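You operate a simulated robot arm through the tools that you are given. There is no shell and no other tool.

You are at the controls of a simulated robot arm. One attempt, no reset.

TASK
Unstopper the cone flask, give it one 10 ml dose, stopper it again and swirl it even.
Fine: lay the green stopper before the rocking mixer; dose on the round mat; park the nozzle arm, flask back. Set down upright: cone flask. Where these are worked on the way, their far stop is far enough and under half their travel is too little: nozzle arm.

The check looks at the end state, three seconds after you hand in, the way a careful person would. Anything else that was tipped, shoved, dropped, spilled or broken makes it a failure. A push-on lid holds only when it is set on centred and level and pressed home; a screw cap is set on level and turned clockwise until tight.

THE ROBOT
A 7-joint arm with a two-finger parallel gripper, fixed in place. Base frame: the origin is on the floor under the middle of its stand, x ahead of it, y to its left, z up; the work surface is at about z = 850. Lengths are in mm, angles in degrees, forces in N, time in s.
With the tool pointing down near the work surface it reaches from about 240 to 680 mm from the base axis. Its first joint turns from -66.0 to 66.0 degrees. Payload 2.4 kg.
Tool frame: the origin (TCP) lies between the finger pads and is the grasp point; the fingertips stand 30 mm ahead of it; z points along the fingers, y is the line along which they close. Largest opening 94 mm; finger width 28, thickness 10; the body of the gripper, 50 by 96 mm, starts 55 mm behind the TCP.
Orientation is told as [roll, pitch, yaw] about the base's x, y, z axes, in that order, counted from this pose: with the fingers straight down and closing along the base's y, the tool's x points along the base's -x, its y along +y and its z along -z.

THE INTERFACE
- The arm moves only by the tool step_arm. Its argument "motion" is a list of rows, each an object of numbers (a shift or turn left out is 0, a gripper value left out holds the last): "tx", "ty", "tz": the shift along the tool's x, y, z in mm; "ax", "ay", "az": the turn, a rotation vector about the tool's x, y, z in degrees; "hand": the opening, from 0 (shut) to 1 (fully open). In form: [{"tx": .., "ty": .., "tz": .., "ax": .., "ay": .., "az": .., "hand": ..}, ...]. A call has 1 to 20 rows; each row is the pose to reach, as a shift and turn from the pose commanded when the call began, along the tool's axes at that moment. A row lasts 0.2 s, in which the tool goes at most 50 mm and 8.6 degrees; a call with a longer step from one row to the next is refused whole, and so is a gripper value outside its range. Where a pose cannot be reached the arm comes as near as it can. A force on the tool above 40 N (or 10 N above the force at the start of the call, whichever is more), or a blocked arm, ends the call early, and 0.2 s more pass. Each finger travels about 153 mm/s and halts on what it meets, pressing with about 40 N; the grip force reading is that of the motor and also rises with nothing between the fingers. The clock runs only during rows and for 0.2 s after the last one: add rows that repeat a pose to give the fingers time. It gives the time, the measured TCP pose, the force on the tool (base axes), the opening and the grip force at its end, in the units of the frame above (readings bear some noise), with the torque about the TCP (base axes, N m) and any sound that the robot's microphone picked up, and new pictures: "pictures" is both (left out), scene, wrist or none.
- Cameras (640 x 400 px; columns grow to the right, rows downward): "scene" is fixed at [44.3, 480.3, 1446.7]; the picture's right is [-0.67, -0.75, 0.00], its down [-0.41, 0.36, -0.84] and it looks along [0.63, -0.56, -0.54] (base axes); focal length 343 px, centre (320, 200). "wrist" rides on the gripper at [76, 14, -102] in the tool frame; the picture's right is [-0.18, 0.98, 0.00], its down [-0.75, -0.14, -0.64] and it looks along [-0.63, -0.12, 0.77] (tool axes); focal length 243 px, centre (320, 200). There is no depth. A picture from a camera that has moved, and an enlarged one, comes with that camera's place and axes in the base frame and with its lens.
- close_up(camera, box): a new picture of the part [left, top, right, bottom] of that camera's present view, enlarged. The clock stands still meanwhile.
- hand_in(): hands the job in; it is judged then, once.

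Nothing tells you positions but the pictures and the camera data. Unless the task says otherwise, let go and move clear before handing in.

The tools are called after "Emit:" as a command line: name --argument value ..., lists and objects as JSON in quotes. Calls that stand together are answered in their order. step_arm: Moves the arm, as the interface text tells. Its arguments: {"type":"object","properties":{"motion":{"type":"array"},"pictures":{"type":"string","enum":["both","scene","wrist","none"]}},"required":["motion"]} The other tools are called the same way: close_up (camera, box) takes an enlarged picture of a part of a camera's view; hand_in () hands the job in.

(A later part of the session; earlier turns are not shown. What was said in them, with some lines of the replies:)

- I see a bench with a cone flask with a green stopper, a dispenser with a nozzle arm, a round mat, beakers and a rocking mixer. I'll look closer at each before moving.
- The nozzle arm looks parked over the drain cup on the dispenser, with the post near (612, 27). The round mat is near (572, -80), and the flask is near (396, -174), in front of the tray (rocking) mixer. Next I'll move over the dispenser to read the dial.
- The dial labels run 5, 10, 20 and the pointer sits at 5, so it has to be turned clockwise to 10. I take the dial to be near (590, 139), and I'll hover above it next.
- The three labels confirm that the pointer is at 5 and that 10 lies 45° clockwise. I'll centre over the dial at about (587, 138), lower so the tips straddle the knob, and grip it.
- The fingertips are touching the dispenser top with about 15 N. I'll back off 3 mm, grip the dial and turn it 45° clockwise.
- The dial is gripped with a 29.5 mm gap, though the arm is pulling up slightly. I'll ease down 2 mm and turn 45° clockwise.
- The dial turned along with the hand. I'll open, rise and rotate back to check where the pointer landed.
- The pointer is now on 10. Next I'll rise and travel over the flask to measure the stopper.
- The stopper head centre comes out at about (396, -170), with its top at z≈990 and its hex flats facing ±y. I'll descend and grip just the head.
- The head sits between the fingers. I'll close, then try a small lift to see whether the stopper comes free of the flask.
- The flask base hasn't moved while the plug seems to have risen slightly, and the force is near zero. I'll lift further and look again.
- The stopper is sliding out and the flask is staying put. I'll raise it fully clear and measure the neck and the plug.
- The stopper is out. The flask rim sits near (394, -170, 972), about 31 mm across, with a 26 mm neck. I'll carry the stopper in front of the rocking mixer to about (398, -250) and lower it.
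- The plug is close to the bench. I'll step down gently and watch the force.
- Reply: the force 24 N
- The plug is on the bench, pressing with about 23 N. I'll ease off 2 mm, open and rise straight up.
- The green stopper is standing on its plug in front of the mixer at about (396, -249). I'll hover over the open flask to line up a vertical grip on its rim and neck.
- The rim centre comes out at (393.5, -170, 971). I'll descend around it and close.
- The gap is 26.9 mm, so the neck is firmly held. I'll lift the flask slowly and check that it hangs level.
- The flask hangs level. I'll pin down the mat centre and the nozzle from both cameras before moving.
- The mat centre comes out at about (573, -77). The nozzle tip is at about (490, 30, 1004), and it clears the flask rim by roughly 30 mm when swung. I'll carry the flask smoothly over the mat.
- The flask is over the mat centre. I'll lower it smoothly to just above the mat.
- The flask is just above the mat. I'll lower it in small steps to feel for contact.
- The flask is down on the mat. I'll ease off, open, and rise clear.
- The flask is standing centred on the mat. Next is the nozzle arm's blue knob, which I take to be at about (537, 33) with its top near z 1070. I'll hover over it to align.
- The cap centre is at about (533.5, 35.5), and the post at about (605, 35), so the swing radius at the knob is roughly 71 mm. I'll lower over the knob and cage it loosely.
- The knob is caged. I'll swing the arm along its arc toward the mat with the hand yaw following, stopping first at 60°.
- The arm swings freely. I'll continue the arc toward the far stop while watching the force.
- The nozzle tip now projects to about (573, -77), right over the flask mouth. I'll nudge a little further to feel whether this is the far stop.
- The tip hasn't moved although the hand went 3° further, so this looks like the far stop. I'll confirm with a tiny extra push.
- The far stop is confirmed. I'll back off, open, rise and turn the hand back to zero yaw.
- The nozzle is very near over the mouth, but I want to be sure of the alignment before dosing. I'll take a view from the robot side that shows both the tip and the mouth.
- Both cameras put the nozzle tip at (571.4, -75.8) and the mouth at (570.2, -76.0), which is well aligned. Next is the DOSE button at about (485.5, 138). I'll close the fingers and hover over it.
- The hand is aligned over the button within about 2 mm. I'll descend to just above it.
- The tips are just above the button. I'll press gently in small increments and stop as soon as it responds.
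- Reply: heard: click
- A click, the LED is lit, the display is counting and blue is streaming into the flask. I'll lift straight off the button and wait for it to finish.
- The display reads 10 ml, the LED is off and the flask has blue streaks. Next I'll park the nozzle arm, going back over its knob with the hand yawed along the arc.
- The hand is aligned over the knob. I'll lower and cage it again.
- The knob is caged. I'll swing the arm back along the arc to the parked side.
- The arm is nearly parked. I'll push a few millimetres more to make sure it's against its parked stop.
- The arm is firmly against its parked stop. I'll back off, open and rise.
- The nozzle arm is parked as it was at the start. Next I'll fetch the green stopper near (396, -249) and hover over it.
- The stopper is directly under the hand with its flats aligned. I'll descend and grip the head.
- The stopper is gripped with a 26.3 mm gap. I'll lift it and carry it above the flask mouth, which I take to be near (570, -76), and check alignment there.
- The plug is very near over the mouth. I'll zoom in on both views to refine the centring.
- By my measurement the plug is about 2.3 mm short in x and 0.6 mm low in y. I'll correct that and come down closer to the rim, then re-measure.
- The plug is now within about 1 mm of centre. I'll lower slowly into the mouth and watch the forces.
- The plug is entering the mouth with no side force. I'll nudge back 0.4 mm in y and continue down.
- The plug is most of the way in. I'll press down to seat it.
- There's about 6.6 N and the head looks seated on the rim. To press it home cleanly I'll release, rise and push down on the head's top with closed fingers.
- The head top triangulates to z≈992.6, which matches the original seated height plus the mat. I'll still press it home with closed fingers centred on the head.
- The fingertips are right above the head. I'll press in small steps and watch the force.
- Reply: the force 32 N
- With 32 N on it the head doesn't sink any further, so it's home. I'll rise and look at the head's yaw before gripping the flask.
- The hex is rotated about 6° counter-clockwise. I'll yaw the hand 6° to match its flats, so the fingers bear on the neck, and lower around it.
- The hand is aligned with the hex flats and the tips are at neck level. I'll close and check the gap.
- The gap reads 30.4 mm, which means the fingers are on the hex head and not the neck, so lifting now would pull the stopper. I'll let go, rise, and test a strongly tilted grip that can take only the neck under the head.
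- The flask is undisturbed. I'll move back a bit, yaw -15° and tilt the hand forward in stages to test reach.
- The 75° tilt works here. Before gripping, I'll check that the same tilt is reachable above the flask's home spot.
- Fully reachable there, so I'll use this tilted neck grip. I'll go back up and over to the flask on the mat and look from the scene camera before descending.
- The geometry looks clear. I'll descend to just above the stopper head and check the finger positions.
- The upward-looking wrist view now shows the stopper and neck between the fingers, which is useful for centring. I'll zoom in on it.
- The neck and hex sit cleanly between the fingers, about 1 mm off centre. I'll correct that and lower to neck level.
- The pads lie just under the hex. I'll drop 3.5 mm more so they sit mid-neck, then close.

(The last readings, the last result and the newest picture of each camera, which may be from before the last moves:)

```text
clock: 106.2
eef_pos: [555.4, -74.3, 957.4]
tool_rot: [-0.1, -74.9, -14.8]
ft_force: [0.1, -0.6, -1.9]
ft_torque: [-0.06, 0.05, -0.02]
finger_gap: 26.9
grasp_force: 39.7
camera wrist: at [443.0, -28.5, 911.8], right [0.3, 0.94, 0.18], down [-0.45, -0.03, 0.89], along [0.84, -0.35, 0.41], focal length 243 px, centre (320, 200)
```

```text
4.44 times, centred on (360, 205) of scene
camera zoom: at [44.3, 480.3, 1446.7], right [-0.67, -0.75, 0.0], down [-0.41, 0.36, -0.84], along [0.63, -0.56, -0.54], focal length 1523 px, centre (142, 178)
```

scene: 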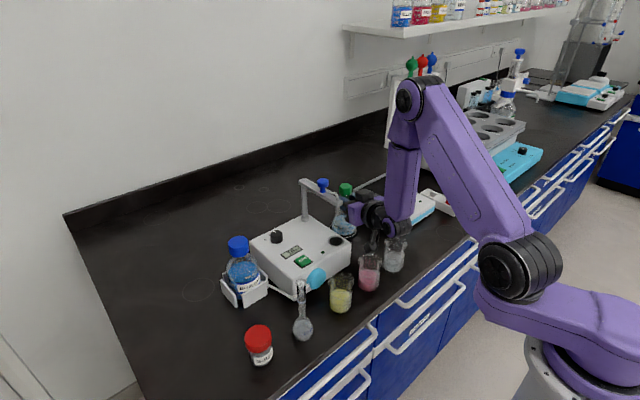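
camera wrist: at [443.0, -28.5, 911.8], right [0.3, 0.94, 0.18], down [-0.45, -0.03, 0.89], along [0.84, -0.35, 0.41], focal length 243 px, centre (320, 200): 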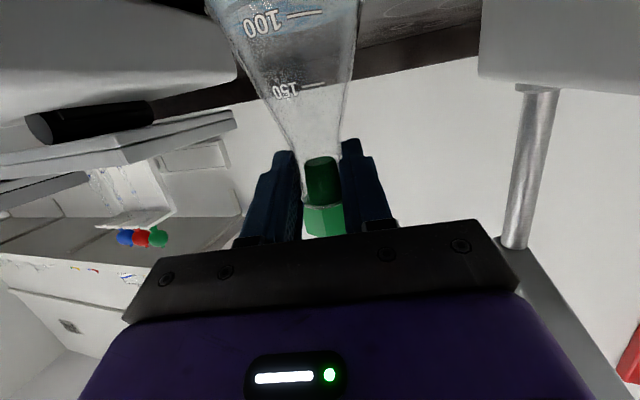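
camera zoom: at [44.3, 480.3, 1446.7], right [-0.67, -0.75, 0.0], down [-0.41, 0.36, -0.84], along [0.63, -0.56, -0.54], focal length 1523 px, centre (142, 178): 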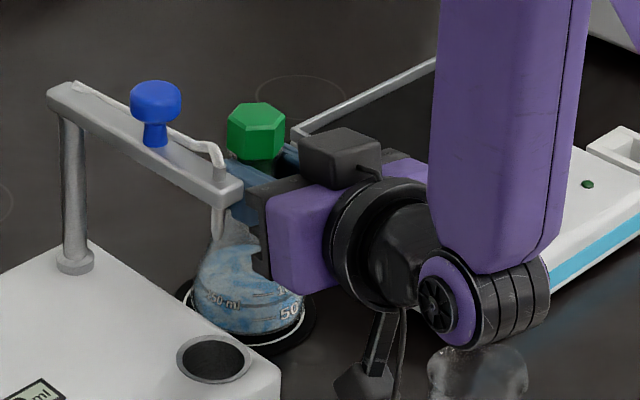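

The gap is 26.9 mm, so this is the real neck grip. I'll lift 8 mm and check that flask and stopper rise together.

Emit:
step_arm --motion '[{"tx": -1.9, "tz": -0.5}, {"tx": -4.8, "tz": -1.3}, {"tx": -7.7, "tz": -2.1}, {"tx": -7.7, "tz": -2.1}]'

Emit:
close_up --camera "wrist" --box '[200, 60, 440, 260]'

Emit:
close_up --camera "scene" --box '[300, 160, 420, 250]'

```text
clock: 107.2
eef_pos: [554.7, -72.3, 967.0]
tool_rot: [-0.1, -75.0, -14.8]
ft_force: [0.2, -0.3, -1.4]
ft_torque: [0.02, -0.02, 0.0]
finger_gap: 27.0
grasp_force: 40.1
camera wrist: at [442.5, -28.0, 920.5], right [0.3, 0.94, 0.18], down [-0.45, -0.03, 0.89], along [0.84, -0.35, 0.41], focal length 243 px, centre (320, 200)
```

scene: 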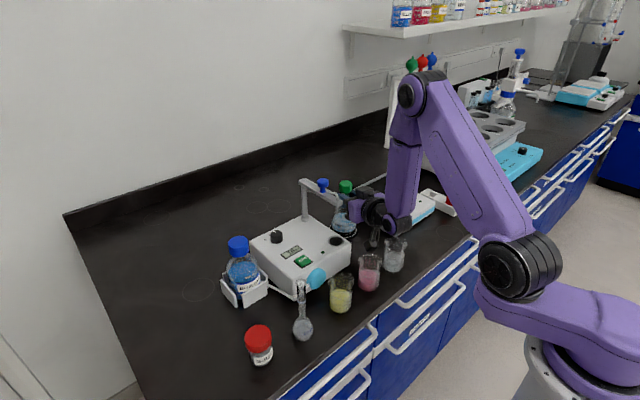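
wrist: 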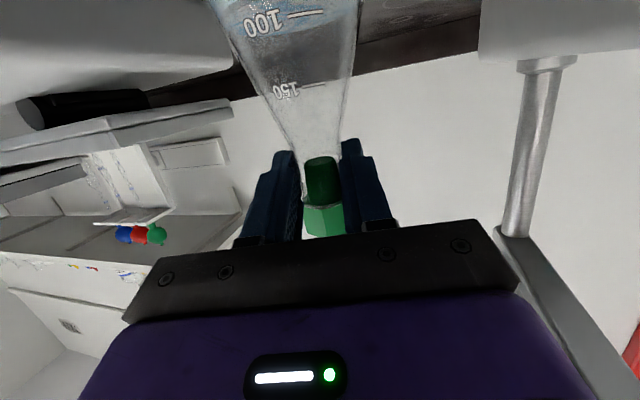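

```text
2.00 times, centred on (320, 160) of wrist
camera zoom: at [442.5, -28.0, 920.5], right [0.3, 0.94, 0.18], down [-0.45, -0.03, 0.89], along [0.84, -0.35, 0.41], focal length 485 px, centre (320, 280)
```

zoom: 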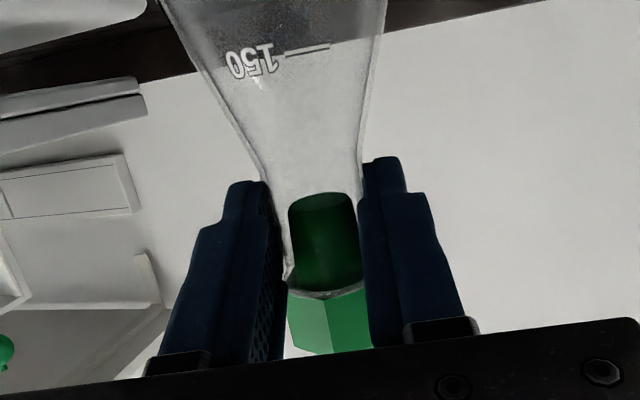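

```text
4.44 times, centred on (360, 205) of scene
camera zoom: at [44.3, 480.3, 1446.7], right [-0.67, -0.75, 0.0], down [-0.41, 0.36, -0.84], along [0.63, -0.56, -0.54], focal length 1523 px, centre (142, 178)
```

zoom: 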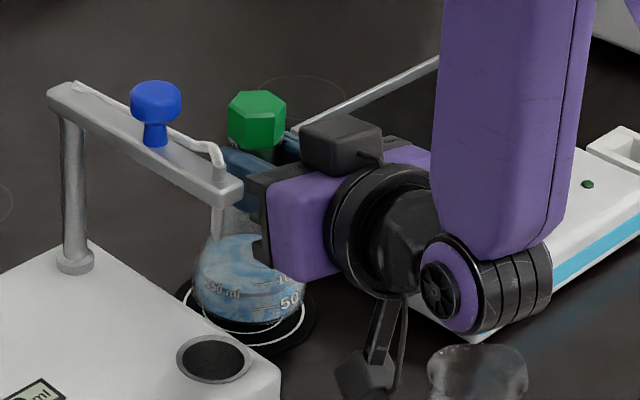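

Flask and stopper lift together, level. I'll raise it well clear and move to open space before swirling.

Emit:
step_arm --motion '[{"tx": -6, "tz": -1.6}, {"tx": -20, "tz": -5.4}, {"tx": -38, "tz": -10.2}, {"tx": -57, "tz": -15.3}, {"tx": -76, "tz": -20.4}, {"tx": -95, "tz": -25.5}, {"tx": -107, "tz": -28.7}, {"tx": -111.1, "tz": -29.8}, {"tx": -109, "ty": -4, "tz": -37}, {"tx": -105, "ty": -12, "tz": -51}, {"tx": -101, "ty": -21, "tz": -67}, {"tx": -97, "ty": -30, "tz": -82}, {"tx": -94, "ty": -37, "tz": -94}, {"tx": -92.4, "ty": -40, "tz": -99.4}, {"tx": -92.4, "ty": -40, "tz": -99.4}]'

Emit:
close_up --camera "scene" --box '[310, 110, 450, 230]'

```text
clock: 110.4
eef_pos: [472.3, -93.4, 1082.2]
tool_rot: [-0.1, -74.9, -14.9]
ft_force: [0.8, 1.8, -1.4]
ft_torque: [0.04, -0.01, -0.02]
finger_gap: 27.1
grasp_force: 40.1
camera wrist: at [361.5, -48.3, 1034.5], right [0.3, 0.94, 0.18], down [-0.45, -0.03, 0.89], along [0.84, -0.35, 0.41], focal length 243 px, centre (320, 200)
```

scene: 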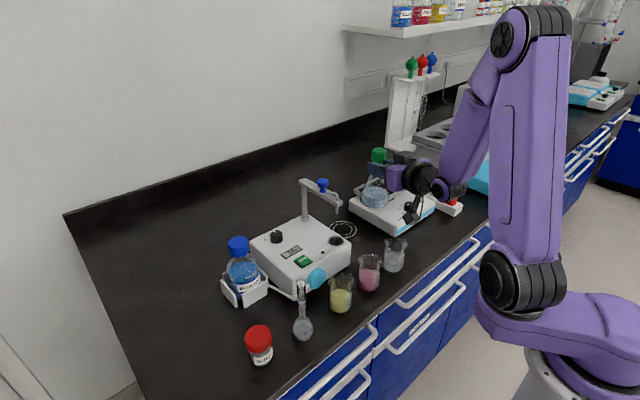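
wrist: 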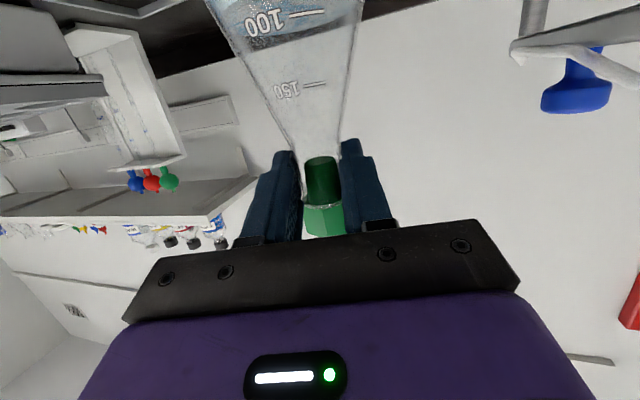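

```text
3.33 times, centred on (380, 170) of scene
camera zoom: at [44.3, 480.3, 1446.8], right [-0.67, -0.75, 0.0], down [-0.41, 0.36, -0.84], along [0.63, -0.56, -0.54], focal length 1142 px, centre (120, 300)
```

zoom: 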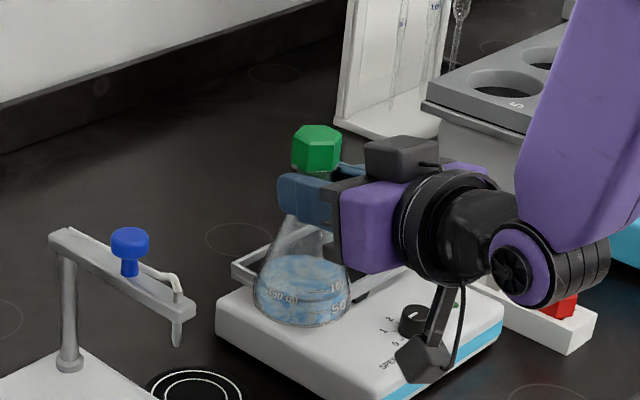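

The grip is firm. I'll swirl the flask in smooth horizontal circles of about 22 mm radius.

Emit:
step_arm --motion '[{"tx": 4, "ty": 15.6, "tz": -15}, {"tx": 9.5, "ty": 9.9, "tz": -35.6}, {"tx": 11, "ty": -11.4, "tz": -41.1}, {"tx": 7, "ty": -26.9, "tz": -26}, {"tx": 1.5, "ty": -21.3, "tz": -5.5}, {"tx": 0, "ty": 0, "tz": 0}, {"tx": 4, "ty": 15.6, "tz": -15}, {"tx": 9.5, "ty": 9.9, "tz": -35.6}, {"tx": 11, "ty": -11.4, "tz": -41.1}, {"tx": 7, "ty": -26.9, "tz": -26}, {"tx": 1.5, "ty": -21.3, "tz": -5.5}, {"tx": 0, "ty": 0, "tz": 0}, {"tx": 4, "ty": 15.6, "tz": -15}, {"tx": 9.5, "ty": 9.9, "tz": -35.6}, {"tx": 11, "ty": -11.4, "tz": -41.1}, {"tx": 7, "ty": -26.9, "tz": -26}, {"tx": 1.5, "ty": -21.3, "tz": -5.5}, {"tx": 0, "ty": 0, "tz": 0}, {"tx": 0, "ty": 0, "tz": 0}]' --pictures "scene"

Emit:
close_up --camera "scene" --box '[350, 140, 410, 220]'

```text
clock: 114.4
eef_pos: [475.4, -93.6, 1081.1]
tool_rot: [-0.1, -75.0, -14.7]
ft_force: [0.2, -1.0, -2.3]
ft_torque: [-0.01, 0.05, -0.02]
finger_gap: 26.9
grasp_force: 40.6
```

scene: 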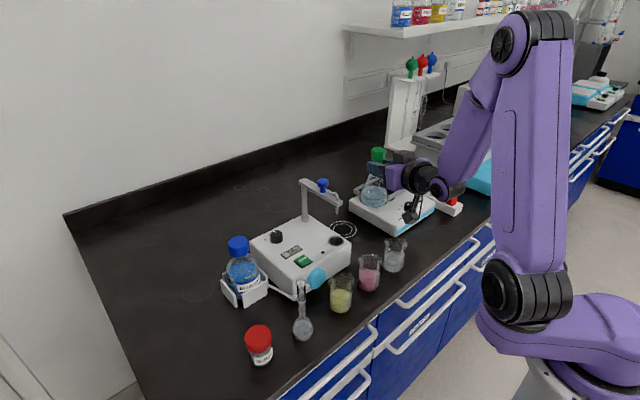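

```text
5.00 times, centred on (380, 180) of scene
camera zoom: at [44.3, 480.3, 1446.7], right [-0.67, -0.75, 0.0], down [-0.41, 0.36, -0.84], along [0.63, -0.56, -0.54], focal length 1713 px, centre (20, 300)
```

zoom: 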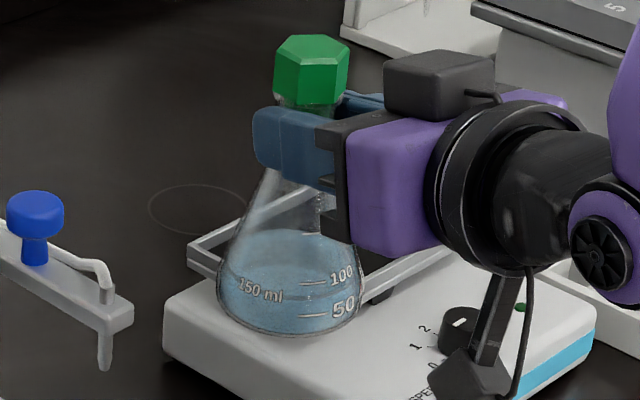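

The colour already looks nearly even. I'll do one more round to be sure.

Emit:
step_arm --motion '[{"tx": 4, "ty": 15.6, "tz": -15}, {"tx": 9.5, "ty": 9.9, "tz": -35.6}, {"tx": 11, "ty": -11.4, "tz": -41.1}, {"tx": 7, "ty": -26.9, "tz": -26}, {"tx": 1.5, "ty": -21.3, "tz": -5.5}, {"tx": 0, "ty": 0, "tz": 0}, {"tx": 4, "ty": 15.6, "tz": -15}, {"tx": 9.5, "ty": 9.9, "tz": -35.6}, {"tx": 11, "ty": -11.4, "tz": -41.1}, {"tx": 7, "ty": -26.9, "tz": -26}, {"tx": 1.5, "ty": -21.3, "tz": -5.5}, {"tx": 0, "ty": 0, "tz": 0}, {"tx": 4, "ty": 15.6, "tz": -15}, {"tx": 9.5, "ty": 9.9, "tz": -35.6}, {"tx": 11, "ty": -11.4, "tz": -41.1}, {"tx": 7, "ty": -26.9, "tz": -26}, {"tx": 1.5, "ty": -21.3, "tz": -5.5}, {"tx": 0, "ty": 0, "tz": 0}, {"tx": 0, "ty": 0, "tz": 0}, {"tx": 0, "ty": 0, "tz": 0}]'

Emit:
close_up --camera "scene" --box '[350, 140, 410, 220]'

Emit:
close_up --camera "wrist" --box '[200, 0, 440, 240]'

```text
clock: 118.6
eef_pos: [473.3, -92.5, 1081.3]
tool_rot: [-0.1, -75.0, -14.8]
ft_force: [-0.8, 0.3, -1.2]
ft_torque: [0.02, 0.01, 0.0]
finger_gap: 27.0
grasp_force: 40.1
camera wrist: at [361.8, -47.5, 1034.7], right [0.3, 0.94, 0.18], down [-0.45, -0.03, 0.89], along [0.84, -0.35, 0.41], focal length 243 px, centre (320, 200)
```

scene: 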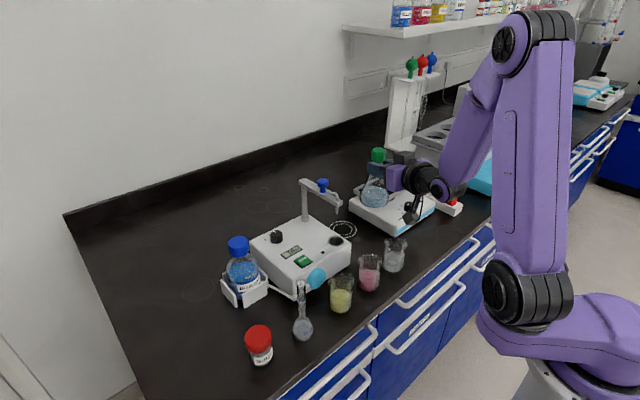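
wrist: 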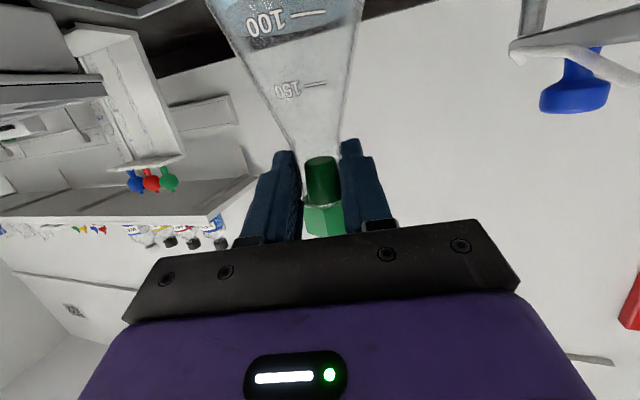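

```text
5.00 times, centred on (380, 180) of scene
camera zoom: at [44.3, 480.3, 1446.8], right [-0.67, -0.75, 0.0], down [-0.41, 0.36, -0.84], along [0.63, -0.56, -0.54], focal length 1713 px, centre (20, 300)
```

zoom: 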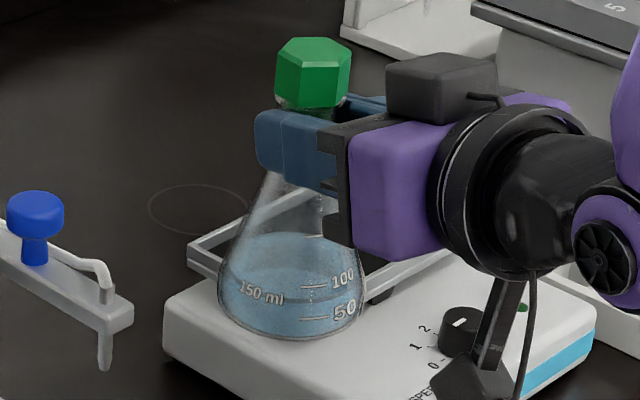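

```text
1.67 times, centred on (320, 120) of wrist
camera zoom: at [361.8, -47.5, 1034.7], right [0.3, 0.94, 0.18], down [-0.45, -0.03, 0.89], along [0.84, -0.35, 0.41], focal length 404 px, centre (320, 333)
```

zoom: 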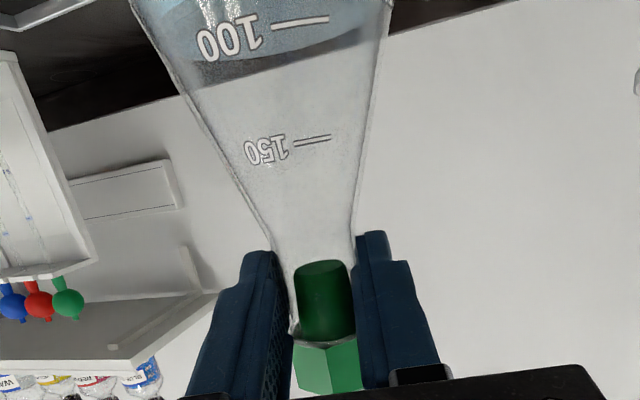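

The liquid is an even blue and the stopper is still seated. I'll carry the flask to above its home spot at about (394, -170).

Emit:
step_arm --motion '[{"tx": 1, "ty": -4.8, "tz": -3.6}, {"tx": 3.3, "ty": -16.5, "tz": -12.4}, {"tx": 6.2, "ty": -31, "tz": -23.3}, {"tx": 9.8, "ty": -48.5, "tz": -36.4}, {"tx": 13.3, "ty": -65.9, "tz": -49.5}, {"tx": 16.2, "ty": -80.4, "tz": -60.4}, {"tx": 18.5, "ty": -92, "tz": -69.2}, {"tx": 19.5, "ty": -96.9, "tz": -72.8}, {"tx": 19.5, "ty": -96.9, "tz": -72.8}, {"tx": 19.5, "ty": -96.9, "tz": -72.8}]'

Emit:
close_up --camera "scene" --box '[370, 130, 490, 270]'

```text
clock: 120.8
eef_pos: [375.5, -167.2, 1084.1]
tool_rot: [-0.1, -74.9, -14.9]
ft_force: [-0.6, 0.8, -1.3]
ft_torque: [-0.01, 0.0, 0.01]
finger_gap: 27.0
grasp_force: 40.2
camera wrist: at [264.4, -122.2, 1035.7], right [0.3, 0.94, 0.18], down [-0.45, -0.03, 0.89], along [0.84, -0.35, 0.41], focal length 243 px, centre (320, 200)
```

scene: 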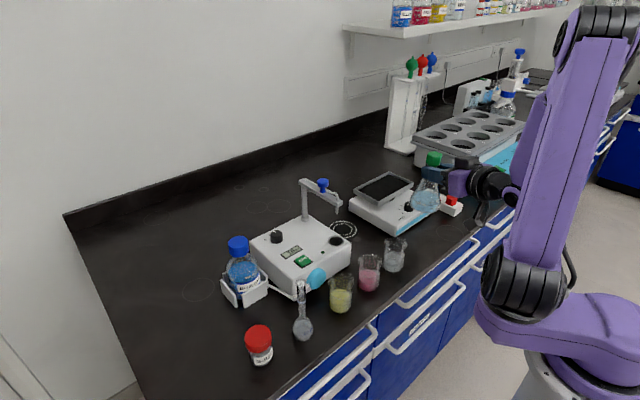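
wrist: 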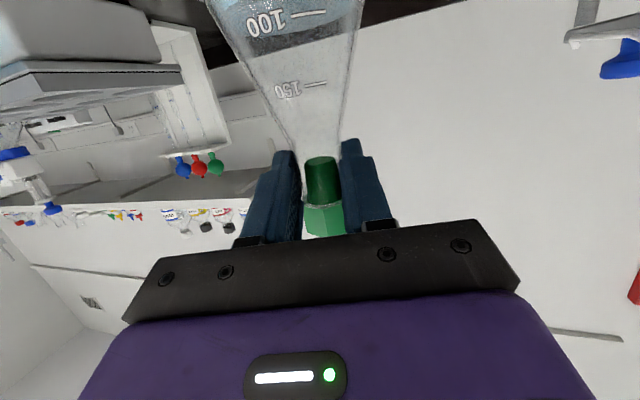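

```text
2.86 times, centred on (430, 200) of scene
camera zoom: at [44.3, 480.3, 1446.8], right [-0.67, -0.75, 0.0], down [-0.41, 0.36, -0.84], along [0.63, -0.56, -0.54], focal length 979 px, centre (6, 200)
```

zoom: 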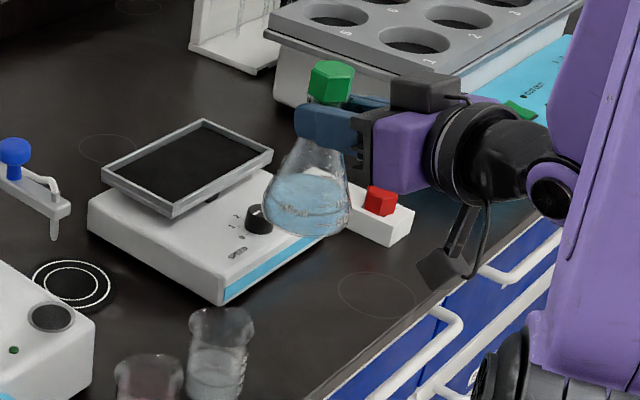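

I'll lower the flask smoothly to just above the bench.

Emit:
step_arm --motion '[{"tx": 3, "tz": 0.8}, {"tx": 11, "tz": 2.9}, {"tx": 23, "tz": 6.2}, {"tx": 38, "tz": 10.2}, {"tx": 54, "tz": 14.5}, {"tx": 70, "tz": 18.8}, {"tx": 86, "tz": 23}, {"tx": 99, "tz": 26.5}, {"tx": 108, "tz": 28.9}, {"tx": 113, "tz": 30.3}, {"tx": 113, "tz": 30.3}]'

Emit:
close_up --camera "scene" --box '[370, 170, 490, 280]'

```text
clock: 123.2
eef_pos: [377.3, -167.2, 965.6]
tool_rot: [-0.3, -75.0, -14.9]
ft_force: [-0.4, -0.1, -0.5]
ft_torque: [0.01, 0.05, -0.01]
finger_gap: 27.1
grasp_force: 39.9
camera wrist: at [265.8, -122.3, 918.6], right [0.3, 0.94, 0.18], down [-0.45, -0.03, 0.89], along [0.84, -0.35, 0.41], focal length 243 px, centre (320, 200)
```

scene: 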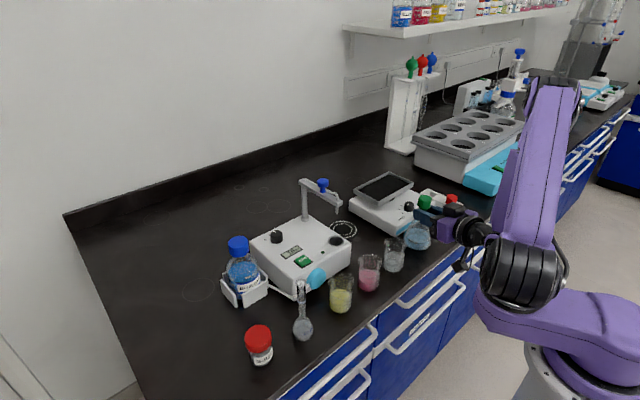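
wrist: 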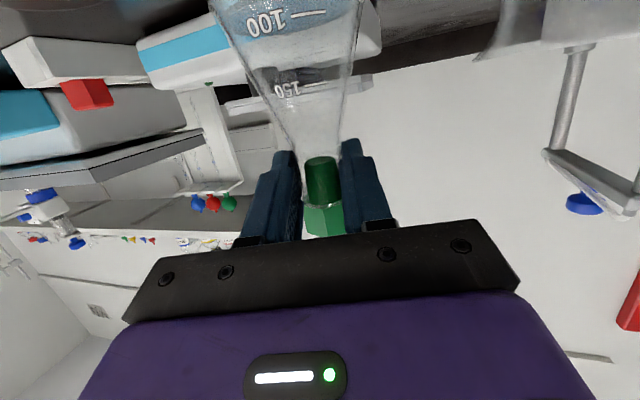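

```text
3.64 times, centred on (430, 225) of scene
camera zoom: at [44.3, 480.3, 1446.8], right [-0.67, -0.75, 0.0], down [-0.41, 0.36, -0.84], along [0.63, -0.56, -0.54], focal length 1246 px, centre (-80, 109)
```

zoom: 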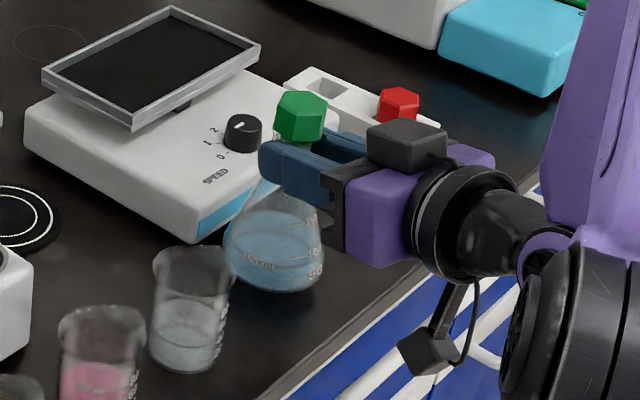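

The flask is close to its original pixel position. I'll lower in small steps to contact.

Emit:
step_arm --motion '[{"tx": 2.4, "tz": 0.65}, {"tx": 4.8, "tz": 1.3}, {"tx": 6.3, "tz": 1.7}, {"tx": 6.3, "tz": 1.7}]' --pictures "none"

Emit:
close_up --camera "scene" --box '[380, 190, 460, 260]'

```text
clock: 124.2
eef_pos: [377.1, -166.5, 960.1]
tool_rot: [-0.1, -75.1, -14.9]
ft_force: [0.0, 0.6, -2.2]
ft_torque: [0.0, 0.03, 0.01]
finger_gap: 27.0
grasp_force: 40.2
```

```text
5.71 times, centred on (420, 225) of scene
camera zoom: at [44.3, 480.3, 1446.8], right [-0.67, -0.75, 0.0], down [-0.41, 0.36, -0.84], along [0.63, -0.56, -0.54], focal length 1958 px, centre (-251, 57)
```

zoom: 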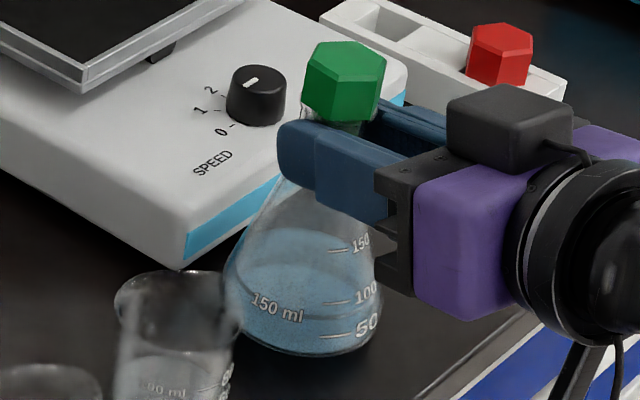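

A small shift of about 2 mm toward the camera will match the original spot better. I'll apply that and keep lowering.

Emit:
step_arm --motion '[{"tx": 1.3, "ty": 0.5, "tz": -0.9}, {"tx": 2.5, "ty": 0.9, "tz": -1.7}, {"tx": 3.5, "ty": 0.9, "tz": -1.4}, {"tx": 3.5, "ty": 0.9, "tz": -1.4}]' --pictures "none"

```text
clock: 125.2
eef_pos: [375.8, -166.0, 956.4]
tool_rot: [-0.1, -75.0, -14.9]
ft_force: [-0.7, -0.5, -1.0]
ft_torque: [0.0, 0.05, 0.01]
finger_gap: 26.9
grasp_force: 39.7
```

Emit:
step_arm --motion '[{"tx": 0.5, "tz": 0.13}, {"tx": 1, "tz": 0.26}, {"tx": 1, "tz": 0.26}]' --pictures "none"

Emit:
close_up --camera "scene" --box '[380, 190, 460, 260]'

```text
clock: 126.0
eef_pos: [376.2, -166.1, 955.0]
tool_rot: [-0.1, -75.0, -14.8]
ft_force: [0.5, 0.3, -1.8]
ft_torque: [0.06, 0.05, 0.02]
finger_gap: 26.9
grasp_force: 39.8
```

```text
5.71 times, centred on (420, 225) of scene
camera zoom: at [44.3, 480.3, 1446.8], right [-0.67, -0.75, 0.0], down [-0.41, 0.36, -0.84], along [0.63, -0.56, -0.54], focal length 1958 px, centre (-251, 57)
```

zoom: 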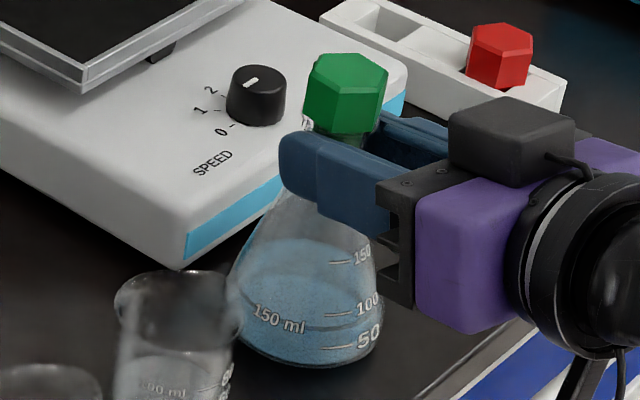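

It now matches the original picture. I'll continue down in 1 mm steps to feel contact.

Emit:
step_arm --motion '[{"tx": 0.5, "tz": 0.13}, {"tx": 1, "tz": 0.26}, {"tx": 1, "tz": 0.26}]' --pictures "none"

```text
clock: 126.8
eef_pos: [374.4, -166.3, 954.2]
tool_rot: [-0.1, -75.0, -14.9]
ft_force: [0.7, 0.4, -1.1]
ft_torque: [-0.01, 0.02, 0.01]
finger_gap: 27.0
grasp_force: 40.2
```

Emit:
step_arm --motion '[{"tx": 0.5, "tz": 0.13}, {"tx": 1, "tz": 0.26}, {"tx": 1, "tz": 0.26}]' --pictures "none"

```text
clock: 127.6
eef_pos: [375.2, -165.7, 952.8]
tool_rot: [-0.2, -75.2, -14.8]
ft_force: [-3.4, 2.4, 11.8]
ft_torque: [0.15, 0.24, 0.01]
finger_gap: 27.0
grasp_force: 39.8
```

Contact at about 12 N. I'll ease off slightly, open, and rise straight up.

Emit:
step_arm --motion '[{"tx": -0.8, "tz": -0.2}, {"tx": -0.8, "tz": -0.2}, {"tx": -0.8, "tz": -0.2, "hand": 0.35}, {"tx": -0.8, "tz": -0.2, "hand": 0.52}, {"tx": -0.8, "tz": -0.2, "hand": 0.52}, {"tx": -0.8, "tz": -0.2, "hand": 0.52}]'

Emit:
close_up --camera "scene" --box '[380, 190, 460, 260]'

Emit:
close_up --camera "wrist" --box '[200, 60, 440, 260]'

```text
clock: 129.0
eef_pos: [375.5, -165.7, 954.1]
tool_rot: [-0.2, -75.0, -14.8]
ft_force: [-0.6, 0.1, 0.4]
ft_torque: [-0.01, 0.01, 0.01]
finger_gap: 49.1
grasp_force: 0.1
camera wrist: at [263.7, -121.3, 906.4], right [0.3, 0.94, 0.18], down [-0.45, -0.03, 0.89], along [0.84, -0.35, 0.41], focal length 243 px, centre (320, 200)
```

scene: 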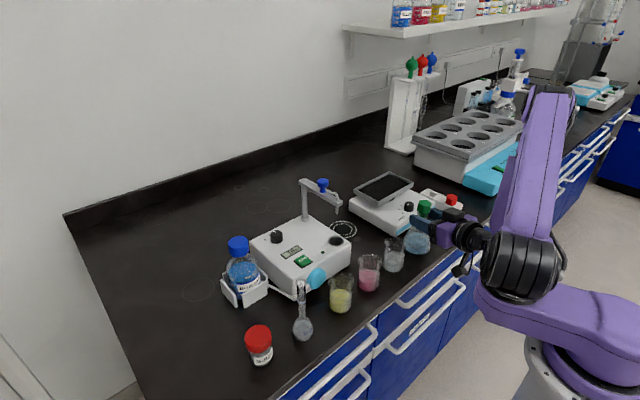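
wrist: 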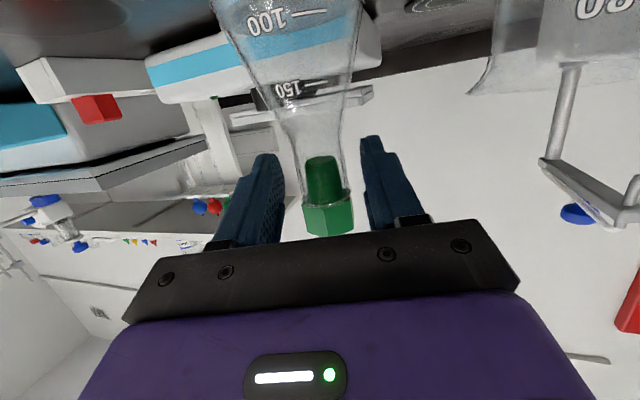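

```text
5.71 times, centred on (420, 225) of scene
camera zoom: at [44.3, 480.3, 1446.7], right [-0.67, -0.75, 0.0], down [-0.41, 0.36, -0.84], along [0.63, -0.56, -0.54], focal length 1958 px, centre (-251, 57)
```

zoom: 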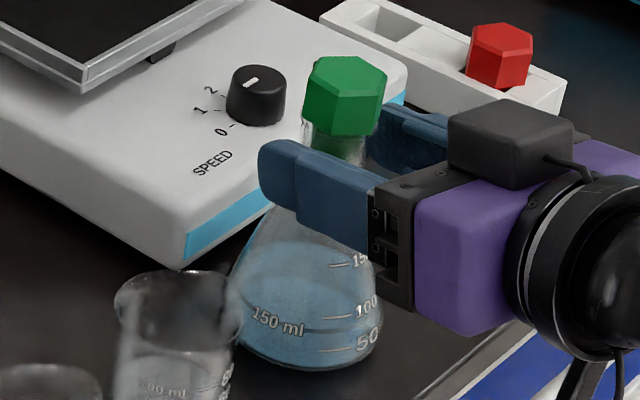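

```text
2.00 times, centred on (320, 160) of wrist
camera zoom: at [263.7, -121.3, 906.4], right [0.3, 0.94, 0.18], down [-0.45, -0.03, 0.89], along [0.84, -0.35, 0.41], focal length 485 px, centre (320, 280)
```

zoom: 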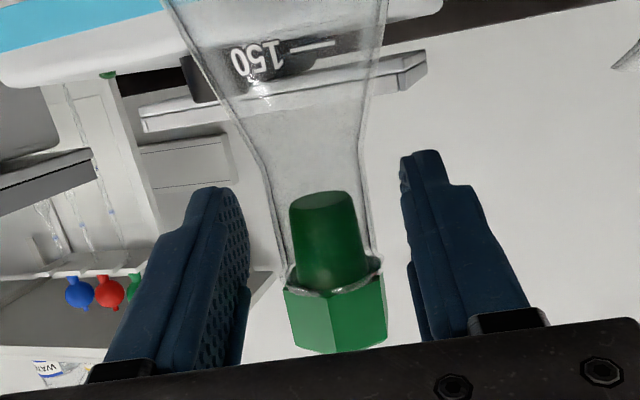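

The flask is standing and released. I'll rise straight up past the stopper head.

Emit:
step_arm --motion '[{"tx": -10, "tz": -2.7}, {"tx": -25, "tz": -6.7}, {"tx": -45, "tz": -12}, {"tx": -70, "tz": -18.7}, {"tx": -100, "tz": -26.8}, {"tx": -130, "tz": -34.8}, {"tx": -130, "tz": -34.8}]'

Emit:
close_up --camera "scene" --box '[380, 190, 460, 260]'

```text
clock: 130.6
eef_pos: [375.5, -166.0, 1088.4]
tool_rot: [-0.1, -75.0, -14.9]
ft_force: [-0.2, -0.6, 0.3]
ft_torque: [0.04, -0.01, -0.02]
finger_gap: 48.6
grasp_force: 0.0
camera wrist: at [264.0, -121.1, 1041.0], right [0.3, 0.94, 0.18], down [-0.45, -0.03, 0.89], along [0.84, -0.35, 0.41], focal length 243 px, centre (320, 200)
```

scene: 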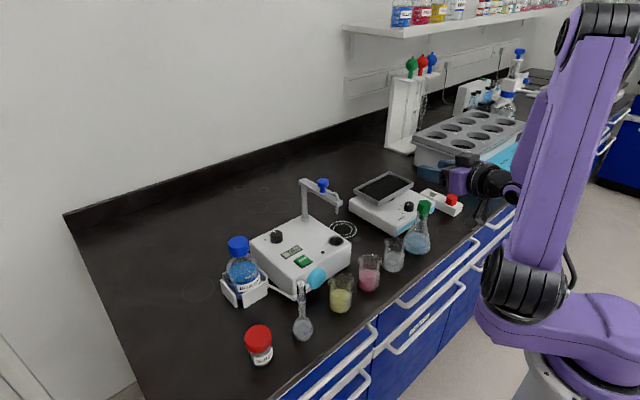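
wrist: 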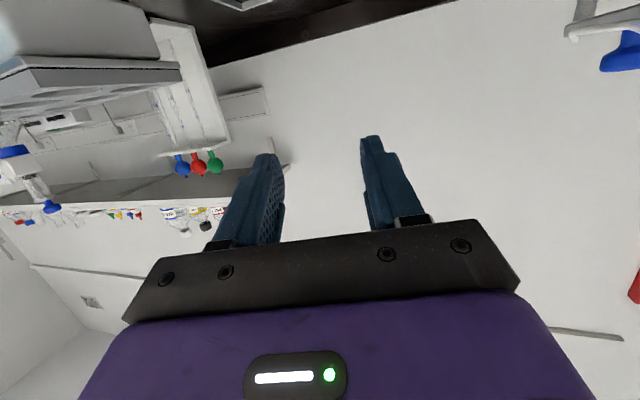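

```text
5.71 times, centred on (420, 225) of scene
camera zoom: at [44.2, 480.3, 1446.7], right [-0.67, -0.75, 0.0], down [-0.41, 0.36, -0.84], along [0.63, -0.56, -0.54], focal length 1958 px, centre (-251, 57)
```

zoom: 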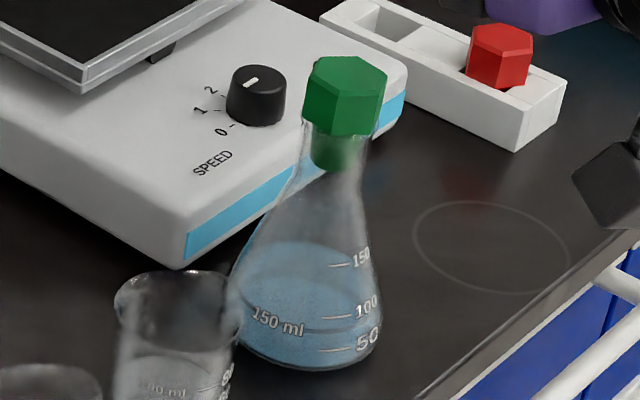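

The flask is home and upright, the stopper is seated and the colour is even. I'll raise the arm and turn it back upright for a last overall check.

Emit:
step_arm --motion '[{"tx": -40, "tz": -10.7}, {"tx": -77, "tz": -20.7}, {"tx": -77, "tz": -20.7}]' --pictures "none"

Emit:
step_arm --motion '[{"ay": 8}, {"ay": 16}, {"ay": 24}, {"ay": 32}, {"ay": 40}, {"ay": 48}, {"ay": 56}, {"ay": 64}, {"ay": 70}, {"ay": 75}, {"ay": 75}]'

Emit:
close_up --camera "scene" --box '[220, 160, 480, 380]'

Emit:
close_up --camera "wrist" --box '[220, 20, 420, 170]'

Emit:
close_up --camera "scene" --box '[395, 190, 445, 260]'

```text
clock: 131.4
eef_pos: [375.9, -167.3, 1167.3]
tool_rot: [0.0, -75.1, -14.9]
ft_force: [0.2, 1.3, 0.2]
ft_torque: [-0.03, 0.02, 0.01]
finger_gap: 48.8
grasp_force: 0.0
```

```text
clock: 133.8
eef_pos: [374.9, -165.7, 1168.3]
tool_rot: [-0.1, -23.1, -14.9]
ft_force: [-0.3, 0.5, 0.6]
ft_torque: [0.0, -0.01, 0.03]
finger_gap: 48.7
grasp_force: 0.0
out of reach, approached as far as the arm can: row 7, 8, 9, 10, 11
camera wrist: at [271.3, -123.6, 1232.4], right [0.42, 0.91, 0.07], down [0.39, -0.25, 0.89], along [0.82, -0.34, -0.46], focal length 243 px, centre (320, 200)
```

scene: 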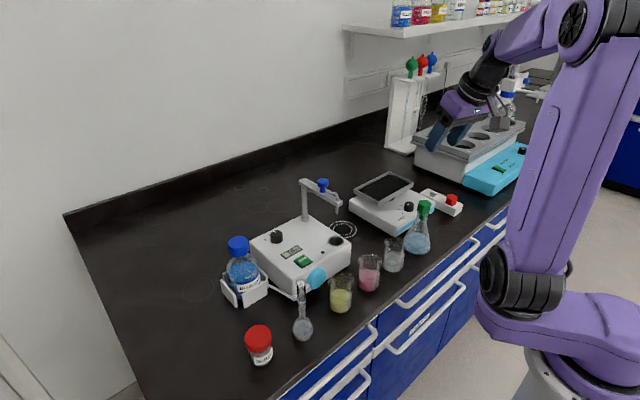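
wrist: 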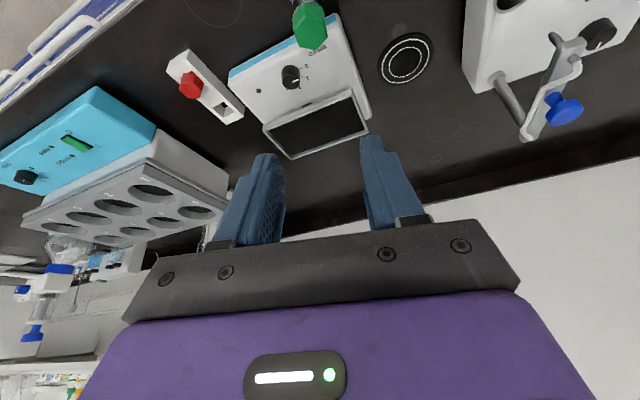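

```text
1.82 times, centred on (350, 270) of scene
camera zoom: at [44.3, 480.3, 1446.7], right [-0.67, -0.75, 0.0], down [-0.41, 0.36, -0.84], along [0.63, -0.56, -0.54], focal length 623 px, centre (266, 73)
```

zoom: 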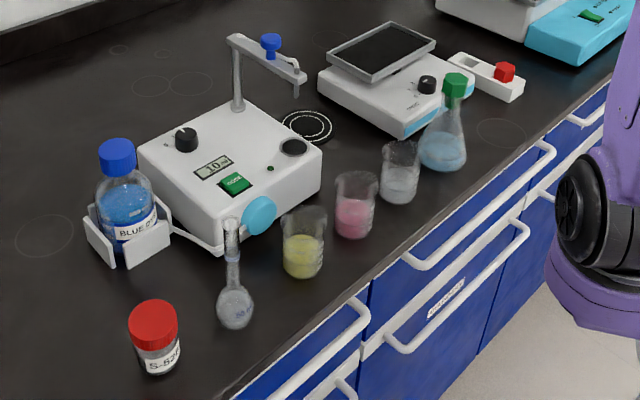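

```text
2.67 times, centred on (320, 95) of wrist
camera zoom: at [271.3, -123.6, 1232.4], right [0.42, 0.91, 0.07], down [0.39, -0.25, 0.89], along [0.82, -0.34, -0.46], focal length 647 px, centre (320, 480)
```

zoom: 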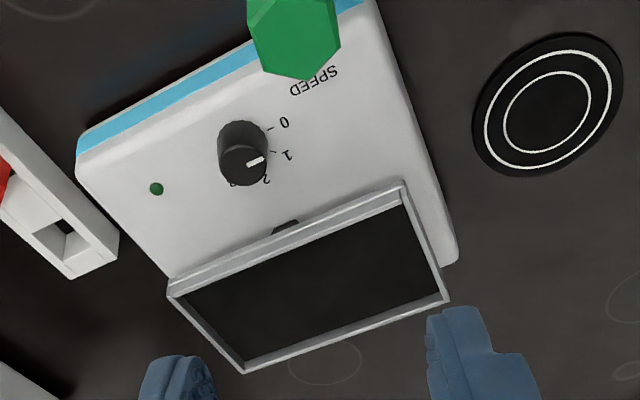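

```text
5.71 times, centred on (420, 225) of scene
camera zoom: at [44.3, 480.3, 1446.7], right [-0.67, -0.75, 0.0], down [-0.41, 0.36, -0.84], along [0.63, -0.56, -0.54], focal length 1958 px, centre (-251, 57)
```

zoom: 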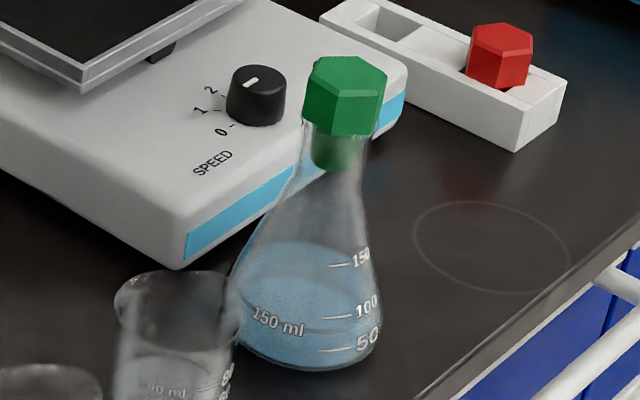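

Everything checks out: the stoppered flask stands upright at its original spot with even blue liquid, the nozzle arm is parked, 10 ml shows as dosed, nothing else has moved, and the gripper is clear. I'm handing in.

Emit:
hand_in

```text
The job is handed in.
```

The job is handed in. The flask got one 10 ml dose, was stoppered again and swirled to an even blue, and stands upright about 3 mm from where it started.

- **Dial:** It was set to 5, so I turned it to 10 before dosing and left it there.
- **Green stopper:** I stood it in front of the rocking mixer while it was off. It went back on centred and level, pressed home with about 32 N.
- **Dose:** It was given on the round mat with the nozzle arm at its far stop, with one press of the button. The display read 10 ml.
- **Nozzle arm:** It is back against its parked stop.
- **Flask grip:** My first grip on the stoppered flask landed on the stopper head instead of the neck. I let go before lifting and used a tilted grip on the neck, so the stopper was not pulled.

In the last pictures nothing else had been moved, tipped or spilled, and the gripper was clear of the flask.
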